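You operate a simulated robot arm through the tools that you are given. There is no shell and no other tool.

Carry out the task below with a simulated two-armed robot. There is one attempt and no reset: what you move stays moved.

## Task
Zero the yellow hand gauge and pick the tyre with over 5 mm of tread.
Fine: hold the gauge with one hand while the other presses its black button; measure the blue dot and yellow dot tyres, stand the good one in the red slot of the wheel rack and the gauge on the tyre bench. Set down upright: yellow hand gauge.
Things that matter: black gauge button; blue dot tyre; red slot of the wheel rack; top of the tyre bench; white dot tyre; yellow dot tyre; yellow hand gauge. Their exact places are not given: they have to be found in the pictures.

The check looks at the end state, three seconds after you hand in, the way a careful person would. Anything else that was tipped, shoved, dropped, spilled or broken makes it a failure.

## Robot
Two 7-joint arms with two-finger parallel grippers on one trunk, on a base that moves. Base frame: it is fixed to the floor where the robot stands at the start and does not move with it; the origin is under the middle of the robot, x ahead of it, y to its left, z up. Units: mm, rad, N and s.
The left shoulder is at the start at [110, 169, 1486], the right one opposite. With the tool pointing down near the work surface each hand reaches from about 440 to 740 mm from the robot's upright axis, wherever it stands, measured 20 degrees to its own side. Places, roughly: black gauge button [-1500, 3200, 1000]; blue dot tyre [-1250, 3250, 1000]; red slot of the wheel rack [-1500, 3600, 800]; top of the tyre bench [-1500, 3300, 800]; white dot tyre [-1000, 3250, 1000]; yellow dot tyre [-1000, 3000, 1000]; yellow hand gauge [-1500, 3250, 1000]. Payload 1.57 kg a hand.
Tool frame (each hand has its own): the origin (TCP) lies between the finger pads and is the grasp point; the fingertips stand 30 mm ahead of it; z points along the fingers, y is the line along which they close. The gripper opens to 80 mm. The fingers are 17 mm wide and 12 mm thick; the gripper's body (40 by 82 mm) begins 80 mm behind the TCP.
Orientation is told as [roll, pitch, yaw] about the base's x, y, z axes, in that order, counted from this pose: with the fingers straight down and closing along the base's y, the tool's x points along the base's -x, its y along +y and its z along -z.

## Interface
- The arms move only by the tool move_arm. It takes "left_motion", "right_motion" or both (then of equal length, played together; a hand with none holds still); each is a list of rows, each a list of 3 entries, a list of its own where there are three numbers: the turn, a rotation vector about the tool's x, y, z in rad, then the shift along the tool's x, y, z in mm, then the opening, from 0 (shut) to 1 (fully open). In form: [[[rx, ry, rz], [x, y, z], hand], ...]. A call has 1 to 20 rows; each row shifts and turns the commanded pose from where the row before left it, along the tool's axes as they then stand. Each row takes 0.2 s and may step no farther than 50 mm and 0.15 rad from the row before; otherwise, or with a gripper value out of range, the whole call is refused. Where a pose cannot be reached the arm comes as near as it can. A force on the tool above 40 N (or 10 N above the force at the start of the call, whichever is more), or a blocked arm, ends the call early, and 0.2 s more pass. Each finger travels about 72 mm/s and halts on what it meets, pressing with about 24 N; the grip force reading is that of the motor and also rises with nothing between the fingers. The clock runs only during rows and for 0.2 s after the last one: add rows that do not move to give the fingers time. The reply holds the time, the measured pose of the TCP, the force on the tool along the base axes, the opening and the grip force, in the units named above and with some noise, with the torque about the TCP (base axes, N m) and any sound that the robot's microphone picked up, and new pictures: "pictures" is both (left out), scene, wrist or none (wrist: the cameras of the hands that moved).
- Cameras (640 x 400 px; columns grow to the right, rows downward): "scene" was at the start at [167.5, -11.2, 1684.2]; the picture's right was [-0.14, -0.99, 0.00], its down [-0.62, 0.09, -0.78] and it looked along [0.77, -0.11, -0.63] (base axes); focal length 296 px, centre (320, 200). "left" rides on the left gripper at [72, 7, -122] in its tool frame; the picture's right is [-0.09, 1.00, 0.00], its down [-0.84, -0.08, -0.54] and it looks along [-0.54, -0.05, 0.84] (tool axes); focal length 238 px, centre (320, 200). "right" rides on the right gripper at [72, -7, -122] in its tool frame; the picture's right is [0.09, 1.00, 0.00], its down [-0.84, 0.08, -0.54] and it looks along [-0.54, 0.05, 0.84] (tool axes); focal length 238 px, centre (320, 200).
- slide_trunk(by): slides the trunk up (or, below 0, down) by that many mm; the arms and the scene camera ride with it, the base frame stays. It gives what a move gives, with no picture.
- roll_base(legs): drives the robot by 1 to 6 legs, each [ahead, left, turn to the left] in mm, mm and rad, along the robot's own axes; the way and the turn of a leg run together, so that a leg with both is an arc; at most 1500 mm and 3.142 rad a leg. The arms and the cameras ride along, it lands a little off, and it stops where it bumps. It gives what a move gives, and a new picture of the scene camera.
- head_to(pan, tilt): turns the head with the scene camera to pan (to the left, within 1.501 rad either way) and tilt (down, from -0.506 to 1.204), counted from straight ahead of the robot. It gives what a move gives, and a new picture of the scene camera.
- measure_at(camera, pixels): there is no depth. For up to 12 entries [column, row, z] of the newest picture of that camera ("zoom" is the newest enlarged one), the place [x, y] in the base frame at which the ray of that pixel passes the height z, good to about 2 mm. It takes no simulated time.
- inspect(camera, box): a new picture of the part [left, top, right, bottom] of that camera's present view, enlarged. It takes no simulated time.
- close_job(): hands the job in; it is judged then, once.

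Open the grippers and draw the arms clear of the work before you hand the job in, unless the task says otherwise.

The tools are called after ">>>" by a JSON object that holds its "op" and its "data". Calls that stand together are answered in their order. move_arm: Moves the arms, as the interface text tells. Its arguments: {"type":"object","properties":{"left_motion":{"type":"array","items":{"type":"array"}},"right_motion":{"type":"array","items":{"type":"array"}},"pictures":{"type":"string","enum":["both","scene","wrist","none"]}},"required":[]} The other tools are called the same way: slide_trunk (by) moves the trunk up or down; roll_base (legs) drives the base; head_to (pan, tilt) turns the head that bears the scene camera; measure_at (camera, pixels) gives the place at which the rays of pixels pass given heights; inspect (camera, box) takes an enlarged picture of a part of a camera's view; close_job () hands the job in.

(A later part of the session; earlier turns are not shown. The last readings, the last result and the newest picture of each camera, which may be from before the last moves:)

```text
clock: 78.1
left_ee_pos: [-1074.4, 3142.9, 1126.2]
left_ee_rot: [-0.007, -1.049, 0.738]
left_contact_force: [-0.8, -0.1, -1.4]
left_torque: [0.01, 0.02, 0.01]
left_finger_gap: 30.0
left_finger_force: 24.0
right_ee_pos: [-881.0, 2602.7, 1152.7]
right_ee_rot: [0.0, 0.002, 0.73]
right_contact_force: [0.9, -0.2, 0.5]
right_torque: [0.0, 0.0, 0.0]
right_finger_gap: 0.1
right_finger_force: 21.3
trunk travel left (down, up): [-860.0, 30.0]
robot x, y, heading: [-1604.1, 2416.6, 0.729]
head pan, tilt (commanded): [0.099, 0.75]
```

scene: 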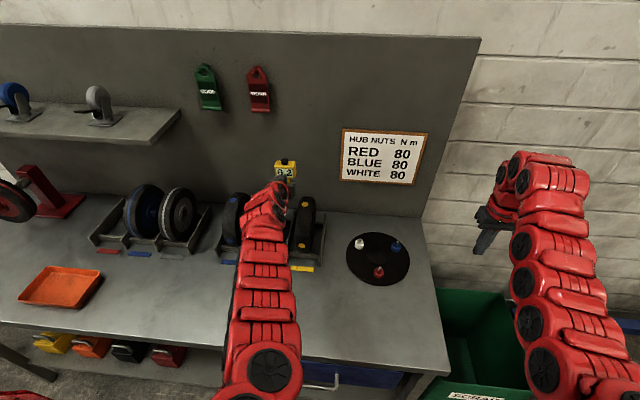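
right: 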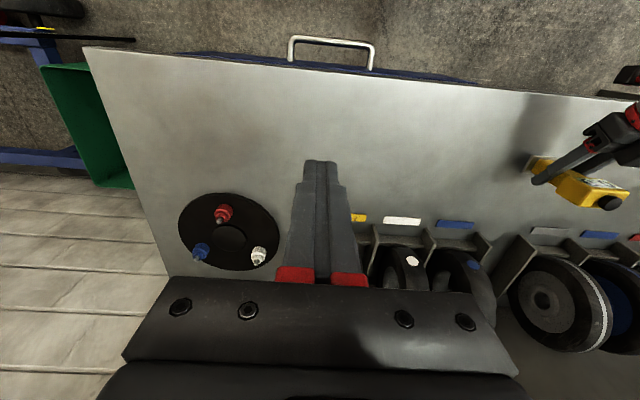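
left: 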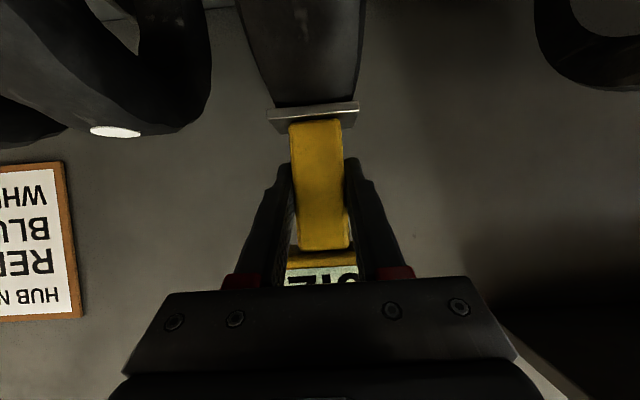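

The gauge is now at (u 3062, n 1286). I slide it 52 mm right to be over the yellow dot and check the display.

>>> {"op": "move_arm", "data": {"left_motion": [[[0, 0, 0], [0.6, -26, -0.9], 0.2], [[0, 0, 0], [0.6, -26, -0.9], 0.2], [[0, 0, 0], [0, 0, 0], 0.2]], "pictures": "both"}}

>>> {"op": "inspect", "data": {"camera": "scene", "box": [220, 140, 380, 250]}}

```text
clock: 78.9
left_ee_pos: [-1042.1, 3101.4, 1128.1]
left_ee_rot: [-0.006, -1.05, 0.735]
left_contact_force: [0.0, -1.1, -1.6]
left_torque: [-0.03, 0.0, 0.03]
left_finger_gap: 29.9
left_finger_force: 24.0
right_ee_pos: [-879.6, 2602.7, 1152.2]
right_ee_rot: [-0.001, 0.001, 0.73]
right_contact_force: [0.8, 0.7, -0.1]
right_torque: [0.0, 0.0, -0.02]
right_finger_gap: 0.0
right_finger_force: 21.5
trunk travel left (down, up): [-860.0, 30.0]
robot x, y, heading: [-1602.1, 2419.4, 0.73]
head pan, tilt (commanded): [0.099, 0.75]
```

scene: 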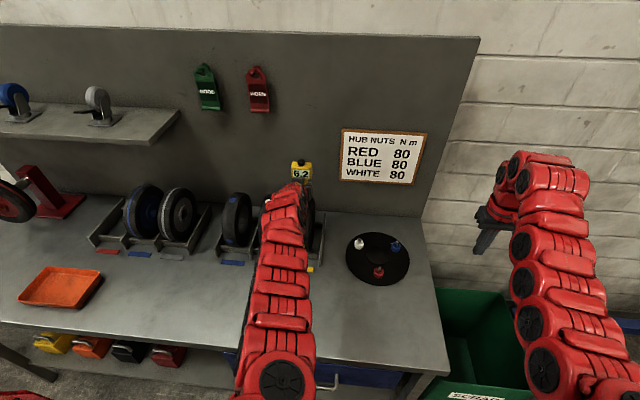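
left: 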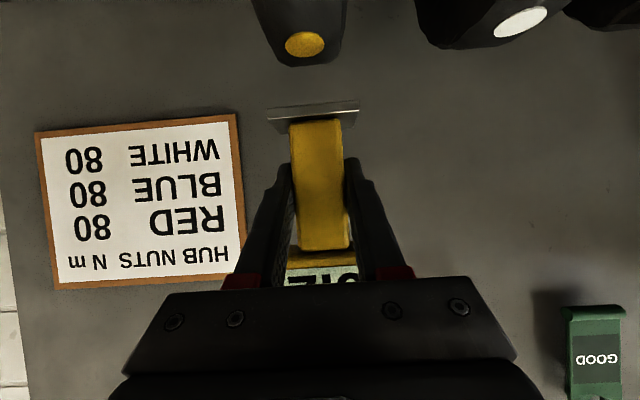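

```text
3.64 times, centred on (300, 195) of scene
```

zoom: 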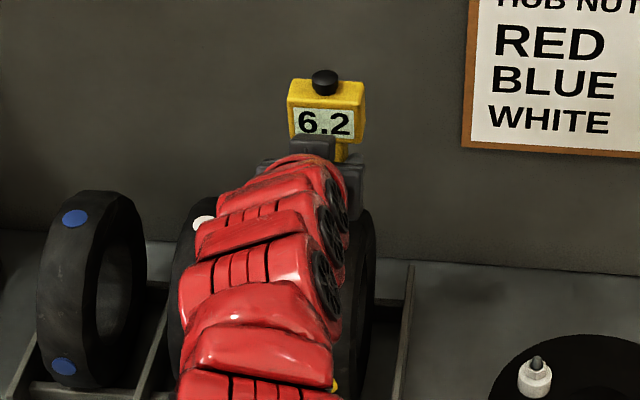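

The display holds 6.2. The yellow dot is right below (305,46). I descend onto it.

>>> {"op": "move_arm", "data": {"left_motion": [[[0, 0, 0], [14.0, 0, 10], 0.2], [[0, 0, 0], [14.8, 0, 8.5], 0.2], [[0, 0, 0], [1.3, 0, 0.75], 0.2], [[0, 0, 0], [1.3, 0, 0.75], 0.2], [[0, 0, 0], [0.87, 0, 0.5], 0.2], [[0, 0, 0], [0, 0, 0], 0.2]], "pictures": "wrist"}}

>>> {"op": "inspect", "data": {"camera": "scene", "box": [270, 150, 330, 200]}}

```text
clock: 80.3
left_ee_pos: [-1040.2, 3101.6, 1089.2]
left_ee_rot: [-0.003, -1.049, 0.735]
left_contact_force: [0.5, -0.1, -1.5]
left_torque: [-0.02, 0.0, 0.0]
left_finger_gap: 29.7
left_finger_force: 23.8
right_ee_pos: [-879.6, 2602.2, 1152.3]
right_ee_rot: [-0.001, 0.003, 0.731]
right_contact_force: [-0.1, -0.3, -0.5]
right_torque: [0.01, 0.01, -0.01]
right_finger_gap: 0.1
right_finger_force: 21.2
trunk travel left (down, up): [-860.0, 30.0]
robot x, y, heading: [-1603.0, 2416.5, 0.728]
head pan, tilt (commanded): [0.099, 0.75]
```

left: 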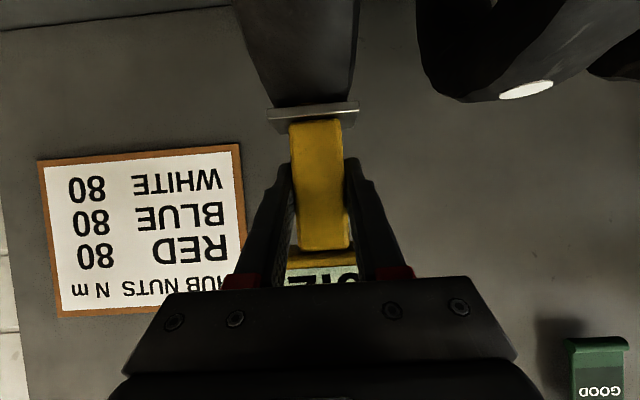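

```text
8.00 times, centred on (300, 175) of scene
```

zoom: 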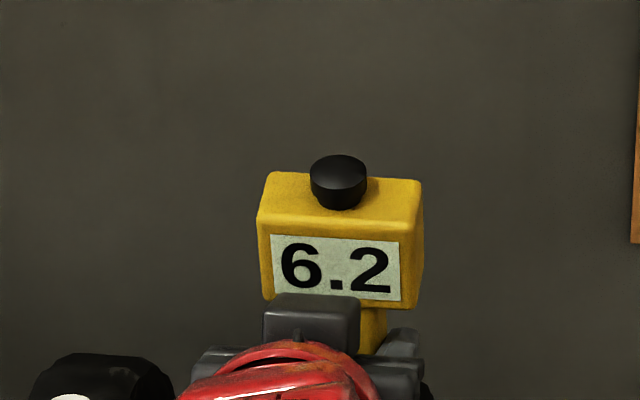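

No contact yet (force −1.5 is only the weight). I creep 1 mm per row until contact.

>>> {"op": "move_arm", "data": {"left_motion": [[[0, 0, 0], [0.87, 0, 0.5], 0.2], [[0, 0, 0], [0.87, 0, 0.5], 0.2], [[0, 0, 0], [0.87, 0, 0.5], 0.2], [[0, 0, 0], [0, 0, 0], 0.2]], "pictures": "wrist"}}

>>> {"op": "inspect", "data": {"camera": "scene", "box": [270, 150, 330, 200]}}

```text
clock: 81.3
left_ee_pos: [-1040.8, 3102.3, 1086.6]
left_ee_rot: [-0.005, -1.048, 0.736]
left_contact_force: [-0.3, 0.7, 2.2]
left_torque: [0.12, 0.06, 0.01]
left_finger_gap: 29.6
left_finger_force: 24.1
right_ee_pos: [-880.4, 2601.6, 1152.1]
right_ee_rot: [0.0, 0.003, 0.73]
right_contact_force: [0.3, -0.2, -0.1]
right_torque: [0.02, 0.0, 0.02]
right_finger_gap: 0.0
right_finger_force: 21.6
trunk travel left (down, up): [-860.0, 30.0]
robot x, y, heading: [-1604.6, 2419.9, 0.736]
head pan, tilt (commanded): [0.099, 0.75]
```

left: 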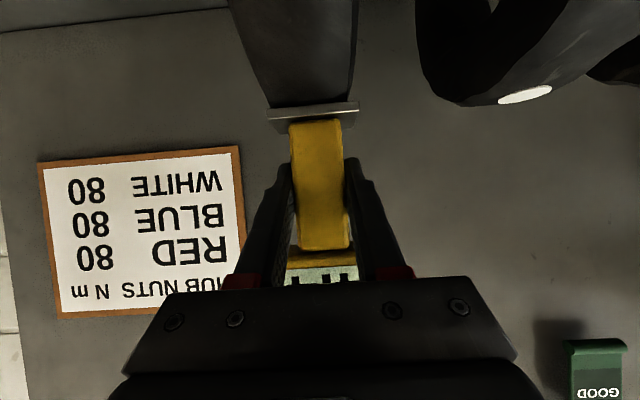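

```text
8.00 times, centred on (300, 175) of scene
```

zoom: 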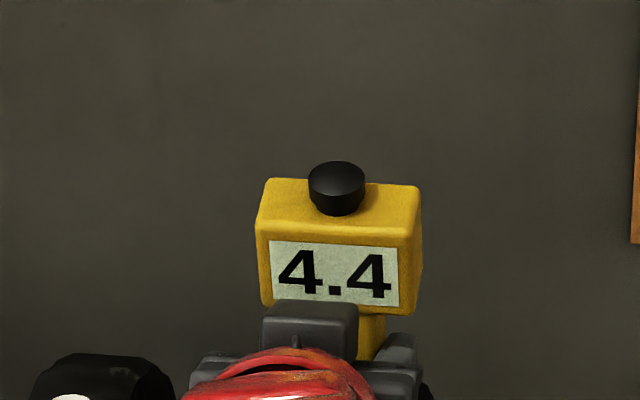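

The yellow tyre reads 4.4 mm, so blue (6.2 mm) is the good one. I lift the gauge, and check the lug-nut plate's place so I can set the gauge down in front of the yellow strip.

>>> {"op": "move_arm", "data": {"left_motion": [[[0, 0, 0], [-17.3, 0, -10], 0.2], [[0, 0, 0], [-17.3, 0, -10], 0.2], [[0, 0, 0], [0, 0, 0], 0.2]], "pictures": "scene"}}

>>> {"op": "measure_at", "data": {"camera": "scene", "pixels": [[346, 258, 850], [408, 262, 850], [376, 286, 850], [376, 232, 850]]}}

>>> {"op": "roll_base", "data": {"legs": [[-147, 0, 0]]}}

```text
clock: 82.1
left_ee_pos: [-1040.8, 3103.8, 1123.9]
left_ee_rot: [-0.002, -1.048, 0.737]
left_contact_force: [-0.5, 0.3, -1.1]
left_torque: [0.02, -0.01, 0.05]
left_finger_gap: 29.8
left_finger_force: 23.5
right_ee_pos: [-878.7, 2602.6, 1152.6]
right_ee_rot: [0.0, 0.003, 0.73]
right_contact_force: [-0.5, 0.3, -0.8]
right_torque: [-0.01, 0.04, 0.06]
right_finger_gap: 0.2
right_finger_force: 21.3
trunk travel left (down, up): [-860.0, 30.0]
robot x, y, heading: [-1602.3, 2418.0, 0.729]
head pan, tilt (commanded): [0.099, 0.75]
```

scene: 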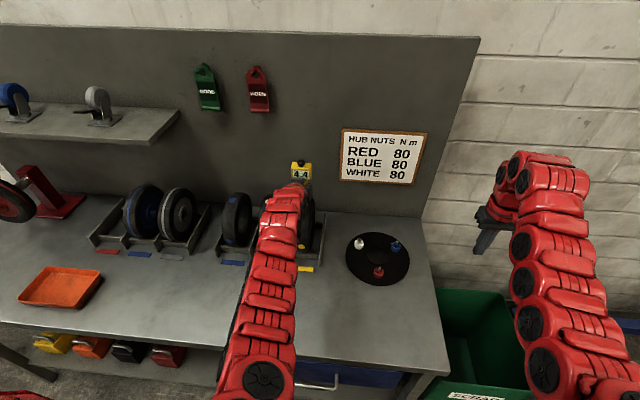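

```text
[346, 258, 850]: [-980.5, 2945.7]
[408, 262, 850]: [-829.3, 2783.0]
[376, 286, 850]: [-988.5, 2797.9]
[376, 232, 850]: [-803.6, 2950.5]
```

```text
clock: 83.4
left_ee_pos: [-1149.2, 3005.8, 1123.3]
left_ee_rot: [-0.003, -1.045, 0.735]
left_contact_force: [0.0, 0.0, -1.7]
left_torque: [0.0, -0.01, 0.02]
left_finger_gap: 29.6
left_finger_force: 23.7
right_ee_pos: [-987.0, 2504.8, 1151.3]
right_ee_rot: [-0.001, 0.005, 0.727]
right_contact_force: [0.4, -0.3, 0.9]
right_torque: [-0.02, 0.04, 0.02]
right_finger_gap: 0.1
right_finger_force: 21.8
trunk travel left (down, up): [-860.0, 30.0]
robot x, y, heading: [-1712.1, 2319.2, 0.728]
head pan, tilt (commanded): [0.099, 0.75]
```

scene: 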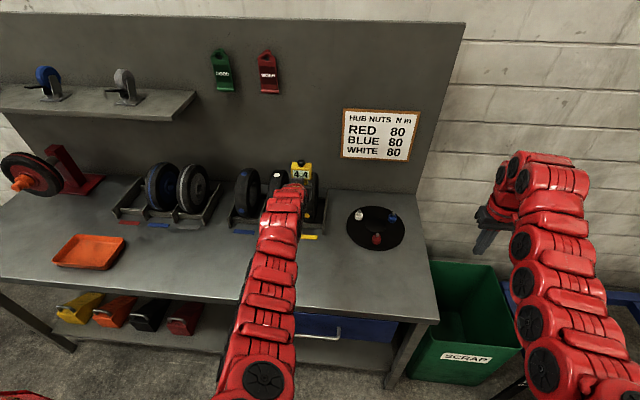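

The gauge is at (u 3010, n 1139, z 1123) over free bench ahead of the yellow strip. I bring it back and down, stopping ~5 mm above the bench.

>>> {"op": "move_arm", "data": {"left_motion": [[[0, 0, 0], [39.8, 0, -9.2], 0.2], [[0, 0, 0], [39.8, 0, -9.2], 0.2], [[0, 0, 0], [39.8, 0, -9.2], 0.2], [[0, 0, 0], [39.8, 0, -9.2], 0.2], [[0, 0, 0], [39.8, 0, -9.2], 0.2], [[0, 0, 0], [34.7, 0, 19.9], 0.2], [[0, 0, 0], [34.7, 0, 19.9], 0.2], [[0, 0, 0], [0, 0, 0], 0.2]], "pictures": "both"}}

```text
clock: 85.2
left_ee_pos: [-1253.4, 2908.9, 896.0]
left_ee_rot: [-0.004, -1.049, 0.735]
left_contact_force: [1.0, 0.7, -1.7]
left_torque: [-0.04, 0.02, 0.0]
left_finger_gap: 29.7
left_finger_force: 24.3
right_ee_pos: [-989.6, 2503.5, 1152.3]
right_ee_rot: [0.001, 0.002, 0.73]
right_contact_force: [-0.9, 0.2, 0.4]
right_torque: [0.02, -0.01, 0.01]
right_finger_gap: 0.0
right_finger_force: 21.5
trunk travel left (down, up): [-860.0, 30.0]
robot x, y, heading: [-1705.9, 2319.6, 0.724]
head pan, tilt (commanded): [0.099, 0.75]
```

scene: 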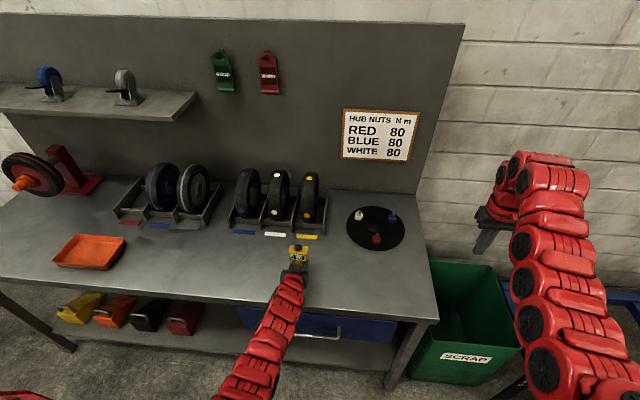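
left: 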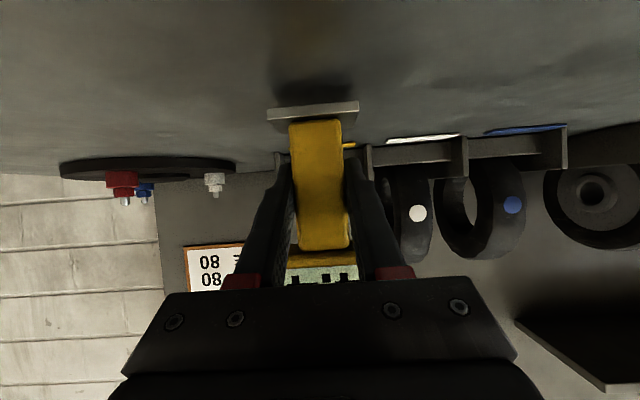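

TCP z is 896; the foot should touch at ~888. I lower the last few millimetres slowly.

>>> {"op": "move_arm", "data": {"left_motion": [[[0, 0, 0], [3.5, 0, 2], 0.2], [[0, 0, 0], [0.87, 0, 0.5], 0.2], [[0, 0, 0], [0.87, 0, 0.5], 0.2], [[0, 0, 0], [0.87, 0, 0.5], 0.2], [[0, 0, 0], [0, 0, 0], 0.2]], "pictures": "wrist"}}

```text
clock: 86.4
left_ee_pos: [-1254.6, 2911.1, 888.8]
left_ee_rot: [-0.004, -1.048, 0.734]
left_contact_force: [0.6, 0.0, -2.1]
left_torque: [-0.02, 0.0, 0.0]
left_finger_gap: 29.7
left_finger_force: 23.8
right_ee_pos: [-988.9, 2504.2, 1152.2]
right_ee_rot: [-0.001, 0.003, 0.729]
right_contact_force: [-0.1, 0.5, 0.0]
right_torque: [-0.03, -0.04, -0.04]
right_finger_gap: 0.3
right_finger_force: 21.3
trunk travel left (down, up): [-860.0, 30.0]
robot x, y, heading: [-1713.7, 2320.6, 0.735]
head pan, tilt (commanded): [0.099, 0.75]
```

left: 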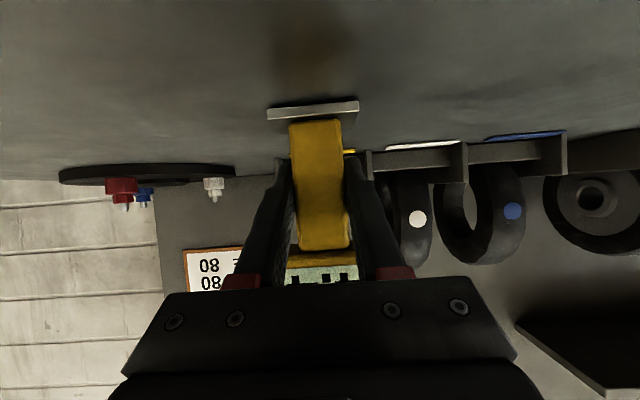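

Still carrying the weight at z=888.8 (force −2.1). I creep down another few steps of 0.7 mm.

>>> {"op": "move_arm", "data": {"left_motion": [[[0, 0, 0], [0.6, 0, 0.35], 0.2], [[0, 0, 0], [0.6, 0, 0.35], 0.2], [[0, 0, 0], [0.6, 0, 0.35], 0.2], [[0, 0, 0], [0, 0, 0], 0.2]], "pictures": "none"}}

```text
clock: 87.4
left_ee_pos: [-1253.7, 2909.2, 887.1]
left_ee_rot: [-0.002, -1.048, 0.736]
left_contact_force: [0.5, 0.4, -2.1]
left_torque: [-0.03, 0.05, -0.02]
left_finger_gap: 29.7
left_finger_force: 24.3
right_ee_pos: [-988.8, 2504.1, 1152.6]
right_ee_rot: [-0.001, 0.001, 0.731]
right_contact_force: [0.3, 0.0, 0.0]
right_torque: [-0.03, 0.02, 0.0]
right_finger_gap: 0.0
right_finger_force: 20.8
trunk travel left (down, up): [-860.0, 30.0]
robot x, y, heading: [-1711.8, 2319.2, 0.731]
head pan, tilt (commanded): [0.099, 0.75]
```

Still no support force; the foot may have slid a hair in the grip. I continue creeping.

>>> {"op": "move_arm", "data": {"left_motion": [[[0, 0, 0], [0.6, 0, 0.35], 0.2], [[0, 0, 0], [0.6, 0, 0.35], 0.2], [[0, 0, 0], [0, 0, 0], 0.2]], "pictures": "wrist"}}

```text
clock: 88.2
left_ee_pos: [-1254.2, 2910.9, 886.0]
left_ee_rot: [-0.005, -1.051, 0.735]
left_contact_force: [-0.5, -1.2, 2.1]
left_torque: [-0.01, 0.04, 0.02]
left_finger_gap: 29.7
left_finger_force: 24.0
right_ee_pos: [-989.3, 2502.9, 1153.4]
right_ee_rot: [0.001, 0.002, 0.73]
right_contact_force: [0.9, 0.1, -0.1]
right_torque: [0.02, 0.0, 0.02]
right_finger_gap: 0.2
right_finger_force: 21.5
trunk travel left (down, up): [-860.0, 30.0]
robot x, y, heading: [-1713.2, 2318.6, 0.727]
head pan, tilt (commanded): [0.099, 0.75]
```

left: 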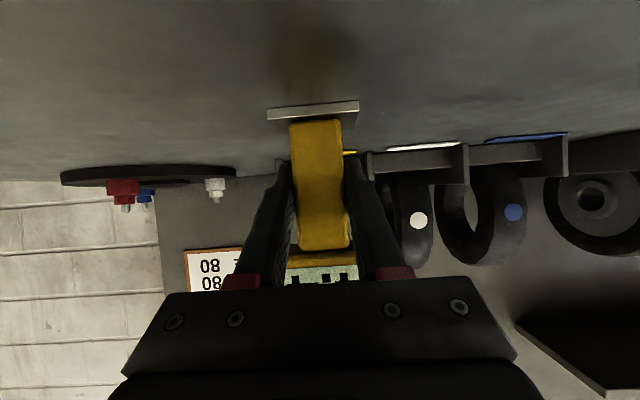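

Contact made (+2.1 N). I open the left gripper gently.

>>> {"op": "move_arm", "data": {"left_motion": [[[0, 0, 0], [0, 0, 0], 0.42], [[0, 0, 0], [0, 0, 0], 0.6], [[0, 0, 0], [0, 0, 0], 0.8], [[0, 0, 0], [0, 0, 0], 1], [[0, 0, 0], [0, 0, 0], 1]], "pictures": "both"}}

>>> {"op": "inspect", "data": {"camera": "scene", "box": [265, 225, 345, 295]}}

```text
clock: 89.4
left_ee_pos: [-1252.8, 2910.0, 885.3]
left_ee_rot: [-0.004, -1.048, 0.735]
left_contact_force: [-0.9, 0.0, 0.0]
left_torque: [0.03, -0.01, 0.01]
left_finger_gap: 80.1
left_finger_force: 0.0
right_ee_pos: [-989.0, 2503.6, 1151.9]
right_ee_rot: [0.001, 0.001, 0.728]
right_contact_force: [-0.1, 0.1, 0.8]
right_torque: [-0.01, -0.01, -0.02]
right_finger_gap: 0.0
right_finger_force: 21.3
trunk travel left (down, up): [-860.0, 30.0]
robot x, y, heading: [-1713.5, 2321.9, 0.732]
head pan, tilt (commanded): [0.099, 0.75]
```

scene: 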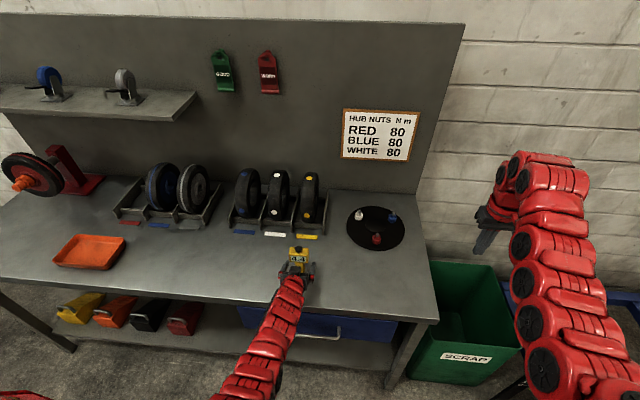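
left: 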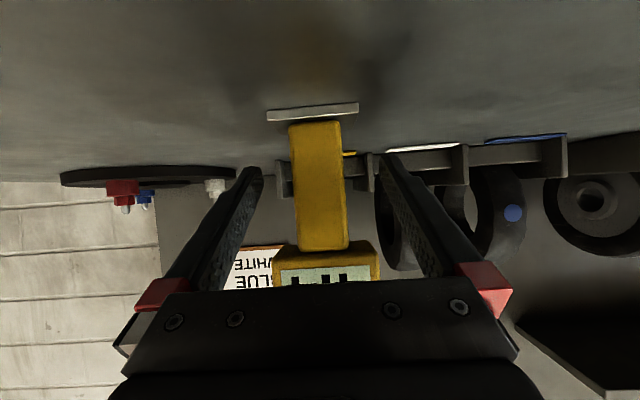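

```text
5.71 times, centred on (305, 260) of scene
```

zoom: 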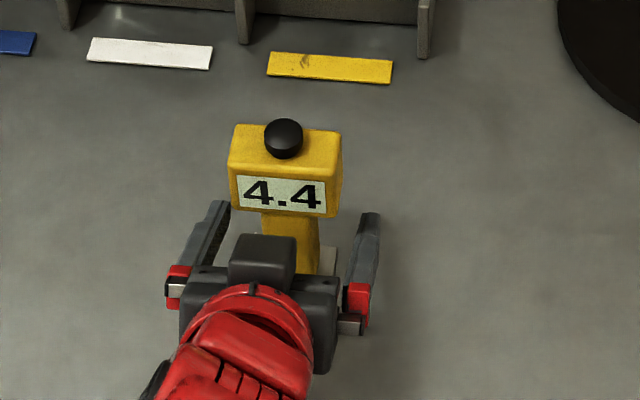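

The gauge stands upright, free of the fingers (reading 4.4). I back the base straight off 140 mm to withdraw the hand without touching it.

>>> {"op": "roll_base", "data": {"legs": [[-140, 0, 0]]}}

>>> {"op": "inspect", "data": {"camera": "scene", "box": [200, 140, 360, 290]}}

```text
clock: 90.7
left_ee_pos: [-1356.8, 2819.0, 884.8]
left_ee_rot: [-0.004, -1.046, 0.737]
left_contact_force: [0.0, 0.2, 0.2]
left_torque: [0.02, 0.02, -0.04]
left_finger_gap: 79.9
left_finger_force: 0.0
right_ee_pos: [-1090.5, 2413.5, 1150.9]
right_ee_rot: [-0.001, 0.002, 0.731]
right_contact_force: [0.4, 0.7, -1.0]
right_torque: [-0.04, -0.01, -0.03]
right_finger_gap: 0.0
right_finger_force: 21.5
trunk travel left (down, up): [-860.0, 30.0]
robot x, y, heading: [-1814.3, 2227.1, 0.736]
head pan, tilt (commanded): [0.099, 0.75]
```

scene: 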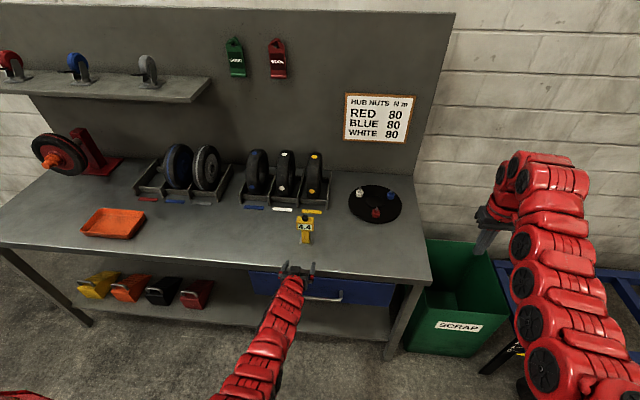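

```text
2.67 times, centred on (280, 215) of scene
```

zoom: 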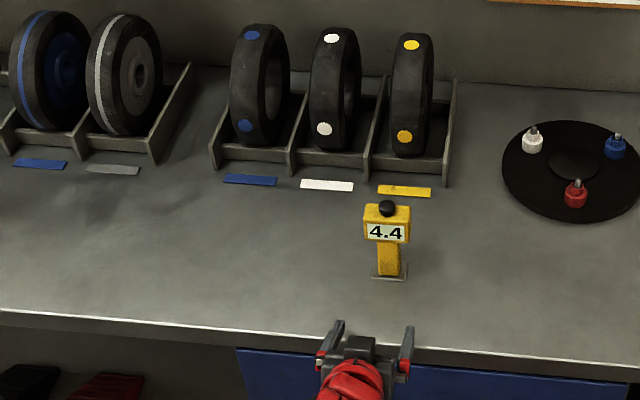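

The gauge stands alone upright at about (u 3007, n 997). I shift the base 250 mm left so the left hand lines up with the blue tyre (u 3256).

>>> {"op": "roll_base", "data": {"legs": [[0, 250, -0.007]]}}

```text
clock: 92.6
left_ee_pos: [-1522.9, 3004.1, 885.2]
left_ee_rot: [-0.004, -1.049, 0.732]
left_contact_force: [0.1, -0.1, -0.8]
left_torque: [0.0, -0.01, 0.02]
left_finger_gap: 80.2
left_finger_force: 0.1
right_ee_pos: [-1259.6, 2595.3, 1153.0]
right_ee_rot: [0.0, 0.001, 0.728]
right_contact_force: [0.4, -0.4, 0.0]
right_torque: [-0.04, -0.01, -0.02]
right_finger_gap: 0.1
right_finger_force: 21.3
trunk travel left (down, up): [-860.0, 30.0]
robot x, y, heading: [-1984.2, 2415.2, 0.728]
head pan, tilt (commanded): [0.099, 0.75]
```

scene: 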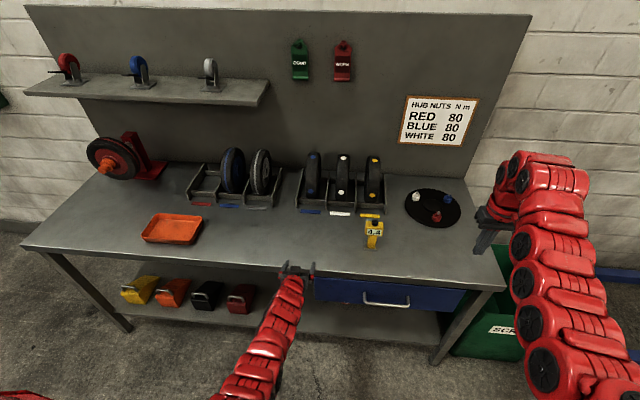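

The view is now excellent. I zoom in on the racks and shelf to get slot geometry and shelf clearance.

>>> {"op": "inspect", "data": {"camera": "scene", "box": [170, 130, 330, 230]}}

>>> {"op": "inspect", "data": {"camera": "scene", "box": [130, 40, 290, 140]}}

```text
4.00 times, centred on (250, 180) of scene
```

zoom: 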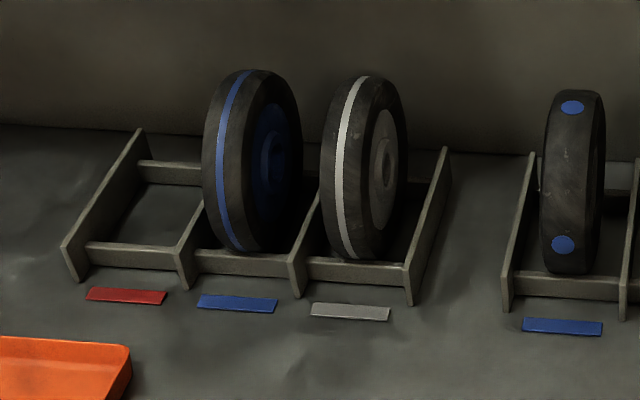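

```text
4.00 times, centred on (210, 90) of scene
```

zoom: 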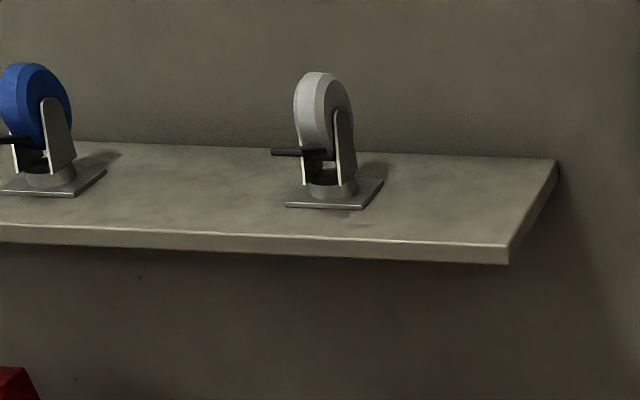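

The red slot is the empty leftmost one; its walls look low. I raise the left hand back up (vertical then diagonal) at u 3257 before driving forward over the blue tyre.

>>> {"op": "measure_at", "data": {"camera": "scene", "pixels": [[257, 106.2, 1250], [257, 106.2, 1200], [257, 106.2, 1300], [201, 204, 845], [229.5, 205.7, 845], [257.2, 207.8, 845], [310.5, 211.5, 845]]}}

>>> {"op": "move_arm", "data": {"left_motion": [[[0, 0, 0], [-34.7, 0, -19.9], 1], [[0, 0, 0], [-34.7, 0, -19.9], 1], [[0, 0, 0], [-41, 0, 11], 1], [[0, 0, 0], [-41, 0, 11], 1], [[0, 0, 0], [-41, 0, 11], 1], [[0, 0, 0], [-41, 0, 11], 1], [[0, 0, 0], [-41, 0, 11], 1], [[0, 0, 0], [0, 0, 0], 1]], "pictures": "scene"}}

```text
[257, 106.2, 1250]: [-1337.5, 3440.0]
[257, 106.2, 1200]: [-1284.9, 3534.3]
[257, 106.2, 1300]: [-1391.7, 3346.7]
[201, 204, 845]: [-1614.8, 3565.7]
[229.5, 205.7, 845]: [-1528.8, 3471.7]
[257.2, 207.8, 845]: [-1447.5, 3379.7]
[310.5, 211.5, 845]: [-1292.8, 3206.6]
```

```text
clock: 94.4
left_ee_pos: [-1410.9, 3102.5, 1117.2]
left_ee_rot: [-0.004, -1.047, 0.733]
left_contact_force: [-0.5, -0.7, -0.3]
left_torque: [0.0, -0.01, 0.01]
left_finger_gap: 79.9
left_finger_force: 0.0
right_ee_pos: [-1259.8, 2595.7, 1152.2]
right_ee_rot: [-0.002, 0.002, 0.725]
right_contact_force: [0.3, 0.1, 0.2]
right_torque: [-0.01, -0.03, -0.01]
right_finger_gap: 0.0
right_finger_force: 21.4
trunk travel left (down, up): [-860.0, 30.0]
robot x, y, heading: [-1983.5, 2413.1, 0.727]
head pan, tilt (commanded): [0.099, 0.75]
```

scene: 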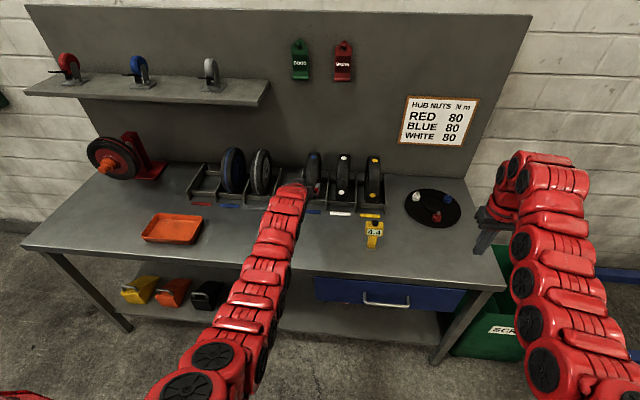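

The left hand is at (u 3256, n 1008, z 1117), all clear. I drive the base 272 mm forward to bring the open hand above the blue tyre.

>>> {"op": "roll_base", "data": {"legs": [[272, 0, 0]]}}

>>> {"op": "move_arm", "data": {"left_motion": [[[0, 0, 0], [0, 0, 0], 1]], "pictures": "wrist"}}

```text
clock: 96.3
left_ee_pos: [-1211.2, 3280.4, 1118.9]
left_ee_rot: [-0.005, -1.05, 0.732]
left_contact_force: [-0.9, 0.7, -0.2]
left_torque: [0.01, 0.01, 0.0]
left_finger_gap: 79.9
left_finger_force: 0.0
right_ee_pos: [-1060.0, 2772.3, 1152.6]
right_ee_rot: [0.0, 0.002, 0.726]
right_contact_force: [-1.4, -0.1, -0.3]
right_torque: [0.04, -0.02, 0.0]
right_finger_gap: 0.1
right_finger_force: 21.4
trunk travel left (down, up): [-860.0, 30.0]
robot x, y, heading: [-1780.6, 2593.5, 0.731]
head pan, tilt (commanded): [0.099, 0.75]
```

scene: 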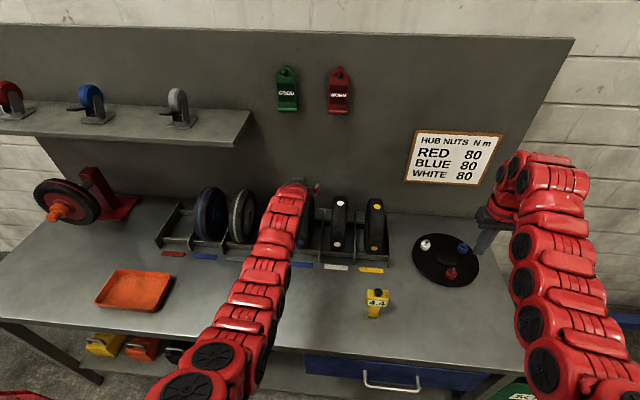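

```text
clock: 96.7
left_ee_pos: [-1209.8, 3279.9, 1118.8]
left_ee_rot: [-0.004, -1.05, 0.731]
left_contact_force: [-1.0, -0.2, 0.6]
left_torque: [-0.01, 0.01, 0.02]
left_finger_gap: 79.9
left_finger_force: 0.2
right_ee_pos: [-1059.1, 2771.9, 1152.5]
right_ee_rot: [0.002, 0.003, 0.726]
right_contact_force: [0.2, 0.2, 0.0]
right_torque: [0.05, 0.01, 0.04]
right_finger_gap: 0.1
right_finger_force: 21.5
trunk travel left (down, up): [-860.0, 30.0]
robot x, y, heading: [-1782.9, 2592.9, 0.728]
head pan, tilt (commanded): [0.099, 0.75]
```

left: 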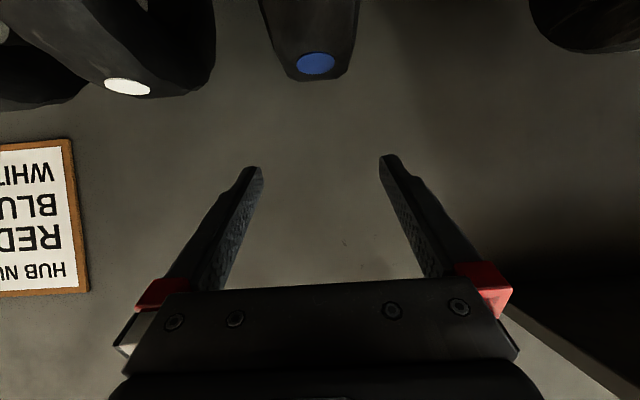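

TCP is (u 3255, n 1276, z 1119); the blue dot at (315,63) indicates it is ~2 mm further left. I adjust and descend 60 mm with the fingers straddling the tyre.

>>> {"op": "move_arm", "data": {"left_motion": [[[0, 0, 0], [-5, 2, 8.7], 1], [[0, 0, 0], [26, 0, 14.9], 1], [[0, 0, 0], [26, 0, 14.9], 1], [[0, 0, 0], [0, 0, 0], 1]], "pictures": "both"}}

>>> {"op": "inspect", "data": {"camera": "scene", "box": [260, 160, 360, 240]}}

```text
clock: 97.7
left_ee_pos: [-1203.8, 3286.5, 1058.2]
left_ee_rot: [-0.006, -1.05, 0.729]
left_contact_force: [0.2, -0.3, 0.2]
left_torque: [0.02, 0.01, 0.02]
left_finger_gap: 80.1
left_finger_force: 0.0
right_ee_pos: [-1058.7, 2772.8, 1152.7]
right_ee_rot: [0.001, 0.002, 0.726]
right_contact_force: [-0.2, 0.1, -0.5]
right_torque: [0.04, -0.01, -0.01]
right_finger_gap: 0.0
right_finger_force: 20.6
trunk travel left (down, up): [-860.0, 30.0]
robot x, y, heading: [-1783.0, 2595.4, 0.731]
head pan, tilt (commanded): [0.099, 0.75]
```

scene: 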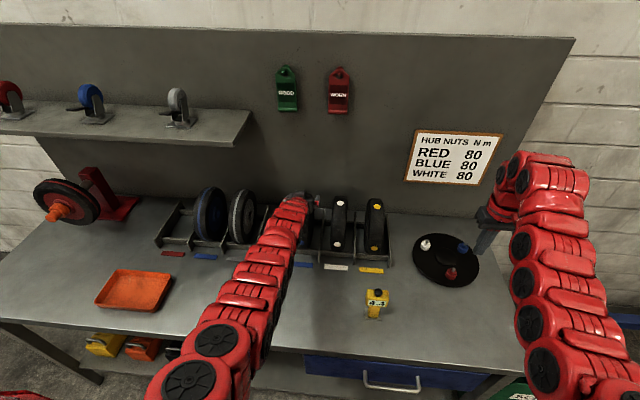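
left: 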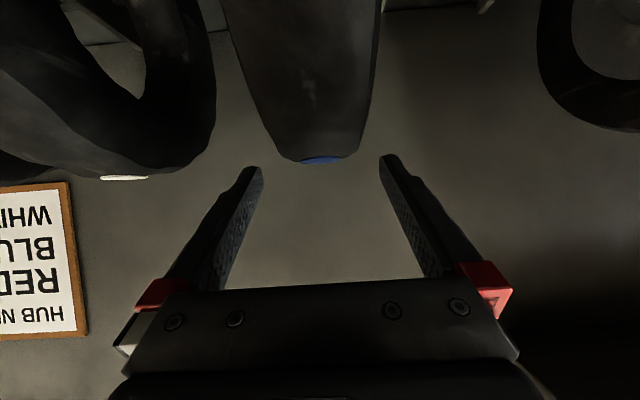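

```text
5.00 times, centred on (310, 200) of scene
```

zoom: 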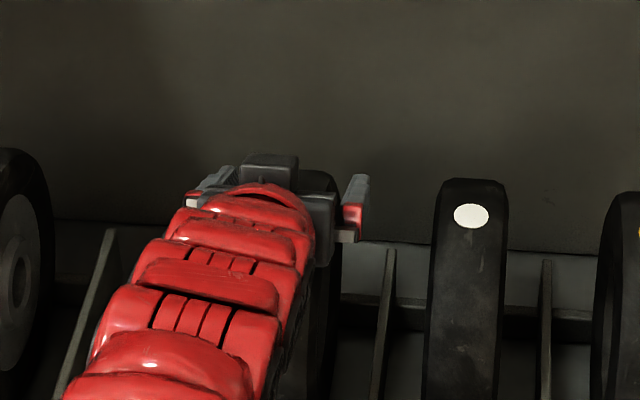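

The dot (321,160) is centred between the fingertips. I descend the last 32 mm so the pads straddle the sidewalls.

>>> {"op": "move_arm", "data": {"left_motion": [[[0, 0, 0], [13.9, 0.5, 8], 1], [[0, 0, 0], [13.9, 0, 8], 1], [[0, 0, 0], [0, 0, 0], 1]], "pictures": "both"}}

```text
clock: 98.5
left_ee_pos: [-1205.6, 3281.6, 1043.3]
left_ee_rot: [-0.008, -1.047, 0.733]
left_contact_force: [-0.2, 0.3, 0.0]
left_torque: [-0.01, -0.01, -0.02]
left_finger_gap: 79.8
left_finger_force: 0.1
left hand out of reach, approached as far as the arm can: row 1, 2
right_ee_pos: [-1057.5, 2772.5, 1152.2]
right_ee_rot: [0.002, 0.002, 0.726]
right_contact_force: [0.5, -0.4, -1.2]
right_torque: [0.0, 0.03, -0.01]
right_finger_gap: 0.0
right_finger_force: 21.3
trunk travel left (down, up): [-860.0, 30.0]
robot x, y, heading: [-1782.8, 2593.6, 0.723]
head pan, tilt (commanded): [0.099, 0.75]
```

scene: 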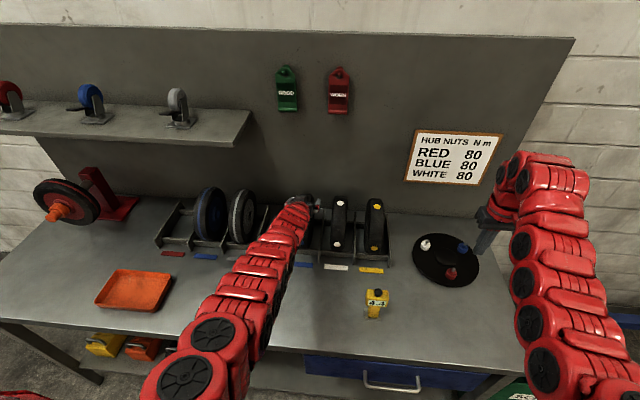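
left: 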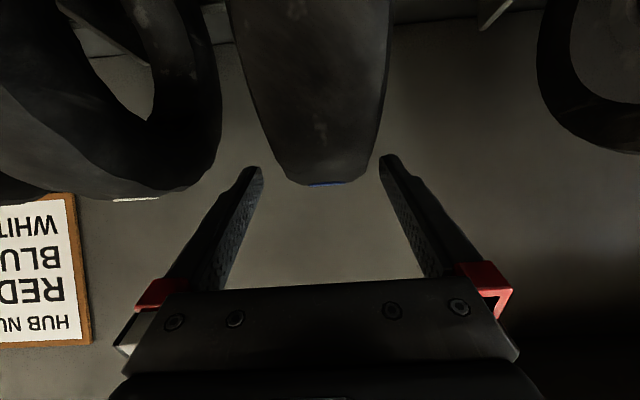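

The arm reached its limit at z=1043, slightly off to (u 3253, n 1280). I raise the hand 40 mm with re-alignment, then lower the trunk instead to get a better arm posture.

>>> {"op": "move_arm", "data": {"left_motion": [[[0, 0, 0], [-34.7, 0, -19.9], 1], [[0, 0, 0], [-2.5, 3.5, 4.3], 1], [[0, 0, 0], [0, 0, 0], 1]], "pictures": "none"}}

```text
clock: 99.3
left_ee_pos: [-1204.1, 3289.4, 1083.4]
left_ee_rot: [-0.003, -1.047, 0.731]
left_contact_force: [-0.4, -0.4, 0.5]
left_torque: [0.01, -0.01, 0.01]
left_finger_gap: 79.9
left_finger_force: 0.0
right_ee_pos: [-1057.8, 2771.9, 1151.0]
right_ee_rot: [0.002, 0.002, 0.727]
right_contact_force: [-0.1, 0.4, 0.7]
right_torque: [-0.02, -0.01, 0.05]
right_finger_gap: 0.0
right_finger_force: 21.7
trunk travel left (down, up): [-860.0, 30.0]
robot x, y, heading: [-1780.9, 2590.5, 0.731]
head pan, tilt (commanded): [0.099, 0.75]
```

Now at (u 3258, n 1286, z 1083). I lower the trunk 57 mm, bringing the fingers around the tyre.

>>> {"op": "slide_trunk", "data": {"by": -57}}

>>> {"op": "move_arm", "data": {"left_motion": [[[0, 0, 0], [0, 0, 0], 1]], "pictures": "both"}}

```text
clock: 100.3
left_ee_pos: [-1203.2, 3289.0, 1026.6]
left_ee_rot: [-0.006, -1.049, 0.733]
left_contact_force: [0.6, 0.3, 0.6]
left_torque: [-0.03, 0.02, 0.0]
left_finger_gap: 79.8
left_finger_force: 0.0
right_ee_pos: [-1058.5, 2772.1, 1094.8]
right_ee_rot: [0.0, 0.002, 0.726]
right_contact_force: [0.0, -0.3, -0.5]
right_torque: [-0.01, 0.03, 0.0]
right_finger_gap: 0.0
right_finger_force: 21.4
trunk travel left (down, up): [-803.0, 87.0]
robot x, y, heading: [-1780.3, 2594.1, 0.73]
head pan, tilt (commanded): [0.099, 0.75]
```

```text
clock: 100.7
left_ee_pos: [-1202.9, 3289.4, 1026.1]
left_ee_rot: [-0.007, -1.05, 0.732]
left_contact_force: [-0.3, 0.5, -0.5]
left_torque: [-0.03, -0.03, -0.01]
left_finger_gap: 80.0
left_finger_force: 0.1
right_ee_pos: [-1058.4, 2773.4, 1096.1]
right_ee_rot: [0.0, 0.001, 0.726]
right_contact_force: [-1.1, -0.7, 0.4]
right_torque: [-0.06, 0.04, 0.02]
right_finger_gap: 0.0
right_finger_force: 20.6
trunk travel left (down, up): [-803.0, 87.0]
robot x, y, heading: [-1780.4, 2594.3, 0.722]
head pan, tilt (commanded): [0.099, 0.75]
```

scene: 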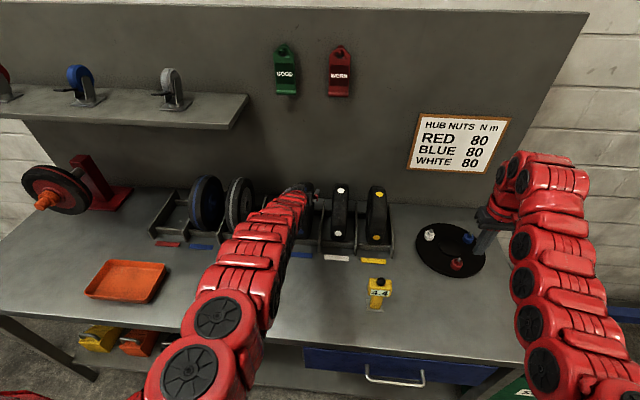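
left: 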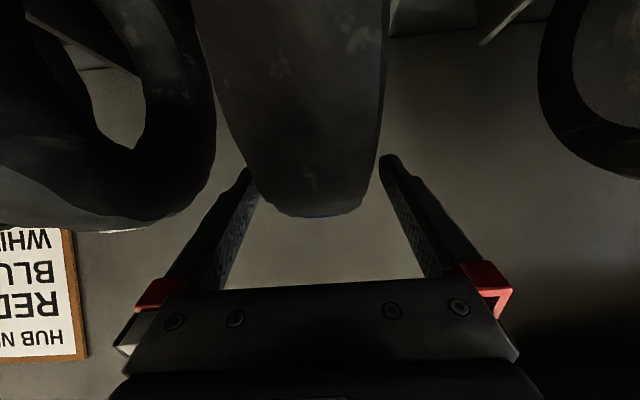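

The tyre is between the pads, about 3 mm right of centre. I correct 3 mm right and close the gripper slowly.

>>> {"op": "move_arm", "data": {"left_motion": [[[0, 0, 0], [0, -3, 0], 1], [[0, 0, 0], [0, 0, 0], 0.85], [[0, 0, 0], [0, 0, 0], 0.75], [[0, 0, 0], [0, 0, 0], 0.65], [[0, 0, 0], [0, 0, 0], 0.5], [[0, 0, 0], [0, 0, 0], 0.4], [[0, 0, 0], [0, 0, 0], 0.4]], "pictures": "both"}}

```text
clock: 102.3
left_ee_pos: [-1203.2, 3286.2, 1025.2]
left_ee_rot: [-0.005, -1.051, 0.732]
left_contact_force: [-0.9, 2.0, 2.4]
left_torque: [0.17, 0.13, 0.0]
left_finger_gap: 52.2
left_finger_force: 23.9
right_ee_pos: [-1059.3, 2772.6, 1095.5]
right_ee_rot: [-0.001, 0.002, 0.726]
right_contact_force: [-0.9, 0.7, 0.2]
right_torque: [0.02, 0.05, -0.03]
right_finger_gap: 0.1
right_finger_force: 21.1
trunk travel left (down, up): [-803.0, 87.0]
robot x, y, heading: [-1781.6, 2592.2, 0.727]
head pan, tilt (commanded): [0.099, 0.75]
```

scene: 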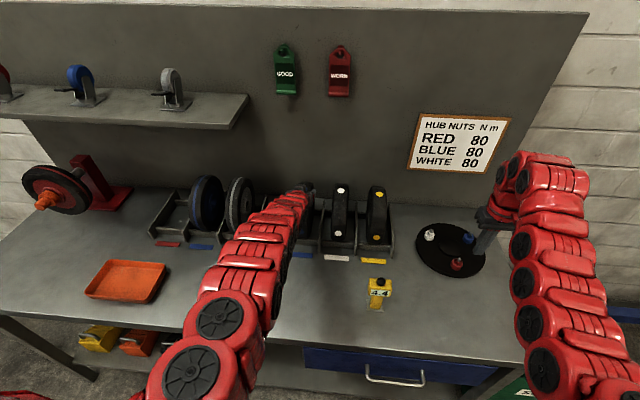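
left: 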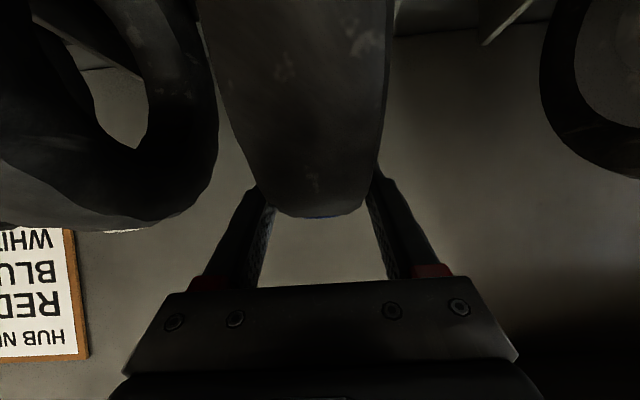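

Tyre gripped (gap 52 mm, 24 N). I lift with the trunk by 25 mm and check the load.

>>> {"op": "slide_trunk", "data": {"by": 25}}

>>> {"op": "move_arm", "data": {"left_motion": [[[0, 0, 0], [0, 0, 0], 0.4]], "pictures": "both"}}

```text
clock: 103.0
left_ee_pos: [-1201.7, 3288.0, 1049.4]
left_ee_rot: [-0.004, -1.047, 0.731]
left_contact_force: [0.2, 0.9, -5.1]
left_torque: [-0.02, 0.0, 0.01]
left_finger_gap: 52.1
left_finger_force: 24.7
right_ee_pos: [-1058.8, 2773.6, 1119.2]
right_ee_rot: [-0.001, 0.004, 0.727]
right_contact_force: [0.3, 0.7, -0.3]
right_torque: [0.04, 0.0, 0.03]
right_finger_gap: 0.1
right_finger_force: 21.3
trunk travel left (down, up): [-828.0, 62.0]
robot x, y, heading: [-1783.7, 2593.2, 0.727]
head pan, tilt (commanded): [0.099, 0.75]
```

```text
clock: 103.4
left_ee_pos: [-1202.7, 3287.2, 1050.6]
left_ee_rot: [-0.005, -1.048, 0.729]
left_contact_force: [-0.5, 0.2, -4.9]
left_torque: [-0.03, 0.02, 0.0]
left_finger_gap: 52.1
left_finger_force: 24.8
right_ee_pos: [-1059.5, 2773.3, 1119.5]
right_ee_rot: [-0.001, 0.002, 0.725]
right_contact_force: [0.1, 0.4, -0.3]
right_torque: [0.02, -0.03, 0.04]
right_finger_gap: 0.0
right_finger_force: 21.3
trunk travel left (down, up): [-828.0, 62.0]
robot x, y, heading: [-1782.5, 2590.8, 0.724]
head pan, tilt (commanded): [0.099, 0.75]
```

scene: 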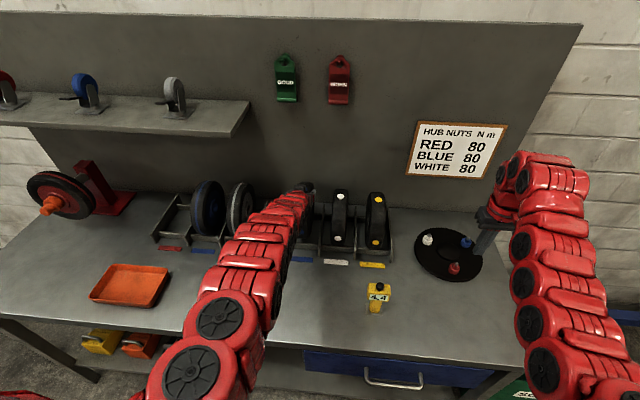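
left: 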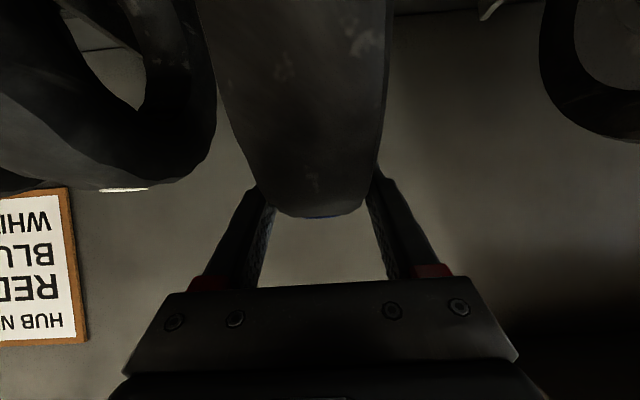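

The tyre is lifted (≈5 N load) with no slip. I raise the trunk 60 mm more and check the neighbours and the spinner's position on the left.

>>> {"op": "slide_trunk", "data": {"by": 60}}

>>> {"op": "move_arm", "data": {"left_motion": [[[0, 0, 0], [-17.3, 0, -10], 0.4], [[0, 0, 0], [0, 0, 0], 0.4]], "pictures": "both"}}

>>> {"op": "inspect", "data": {"camera": "scene", "box": [120, 150, 340, 290]}}

>>> {"op": "measure_at", "data": {"camera": "scene", "pixels": [[60, 212, 950], [100, 205, 950], [140, 215, 845], [100, 300, 850], [165, 272, 850]]}}

```text
clock: 104.4
left_ee_pos: [-1201.2, 3287.1, 1109.8]
left_ee_rot: [-0.005, -1.048, 0.731]
left_contact_force: [0.7, -0.7, -5.1]
left_torque: [0.01, -0.01, -0.02]
left_finger_gap: 51.9
left_finger_force: 24.3
right_ee_pos: [-1057.1, 2773.2, 1180.1]
right_ee_rot: [0.001, 0.003, 0.728]
right_contact_force: [-0.3, -0.2, -0.3]
right_torque: [-0.01, 0.02, 0.02]
right_finger_gap: 0.0
right_finger_force: 21.2
trunk travel left (down, up): [-888.0, 2.0]
robot x, y, heading: [-1782.0, 2589.2, 0.726]
head pan, tilt (commanded): [0.099, 0.75]
```

```text
clock: 105.0
left_ee_pos: [-1202.0, 3287.3, 1129.0]
left_ee_rot: [-0.005, -1.047, 0.731]
left_contact_force: [0.2, -0.2, -5.6]
left_torque: [0.01, -0.03, 0.02]
left_finger_gap: 51.8
left_finger_force: 23.9
right_ee_pos: [-1058.0, 2773.5, 1178.6]
right_ee_rot: [0.002, 0.003, 0.726]
right_contact_force: [-1.0, -1.0, -0.7]
right_torque: [0.01, 0.02, -0.02]
right_finger_gap: 0.0
right_finger_force: 21.5
trunk travel left (down, up): [-888.0, 2.0]
robot x, y, heading: [-1784.5, 2589.6, 0.73]
head pan, tilt (commanded): [0.099, 0.75]
```

scene: 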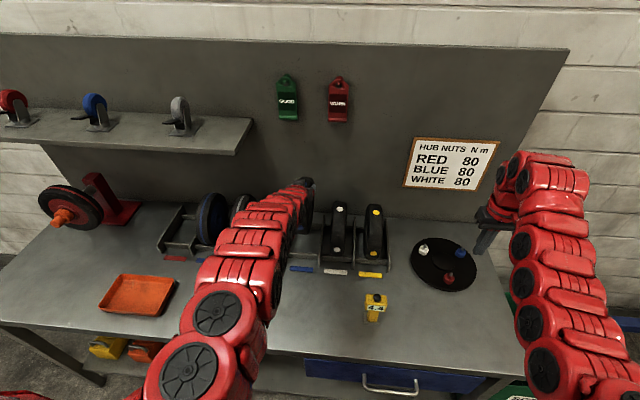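
left: 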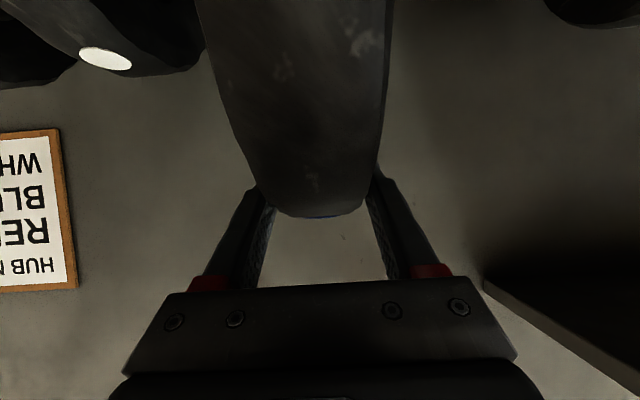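

```text
2.86 times, centred on (230, 220) of scene
```

zoom: 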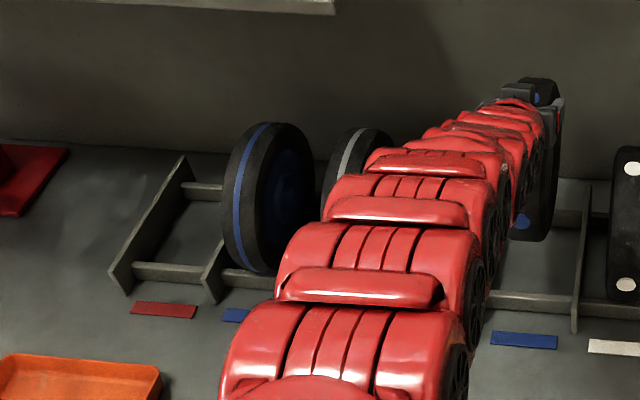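

```text
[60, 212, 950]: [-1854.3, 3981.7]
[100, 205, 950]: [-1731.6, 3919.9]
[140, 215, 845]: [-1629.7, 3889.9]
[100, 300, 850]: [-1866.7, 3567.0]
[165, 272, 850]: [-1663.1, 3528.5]
```

The tyre hangs straight with its bottom at ≈948 mm, the spinner is far left (u>4080). I back the base 260 mm to bring the tyre out in front of the rack.

>>> {"op": "roll_base", "data": {"legs": [[-260, 0, 0]]}}

```text
clock: 106.8
left_ee_pos: [-1398.0, 3117.8, 1128.3]
left_ee_rot: [-0.006, -1.047, 0.733]
left_contact_force: [-0.4, 0.2, -5.8]
left_torque: [0.03, -0.01, -0.05]
left_finger_gap: 52.0
left_finger_force: 24.1
right_ee_pos: [-1251.2, 2603.6, 1178.2]
right_ee_rot: [0.001, 0.004, 0.73]
right_contact_force: [0.2, 0.1, -0.3]
right_torque: [0.02, 0.01, 0.01]
right_finger_gap: 0.0
right_finger_force: 21.1
trunk travel left (down, up): [-888.0, 2.0]
robot x, y, heading: [-1976.0, 2421.2, 0.727]
head pan, tilt (commanded): [0.099, 0.75]
```

scene: 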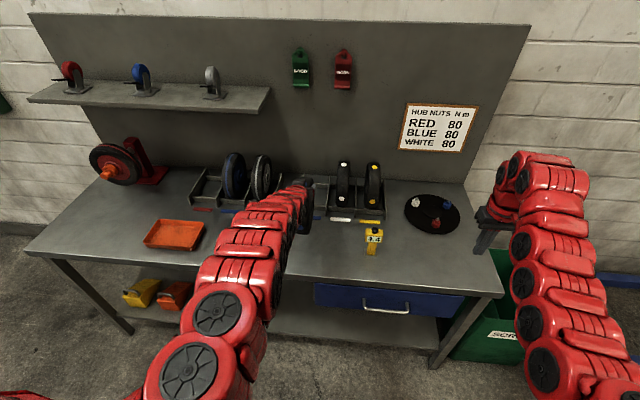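

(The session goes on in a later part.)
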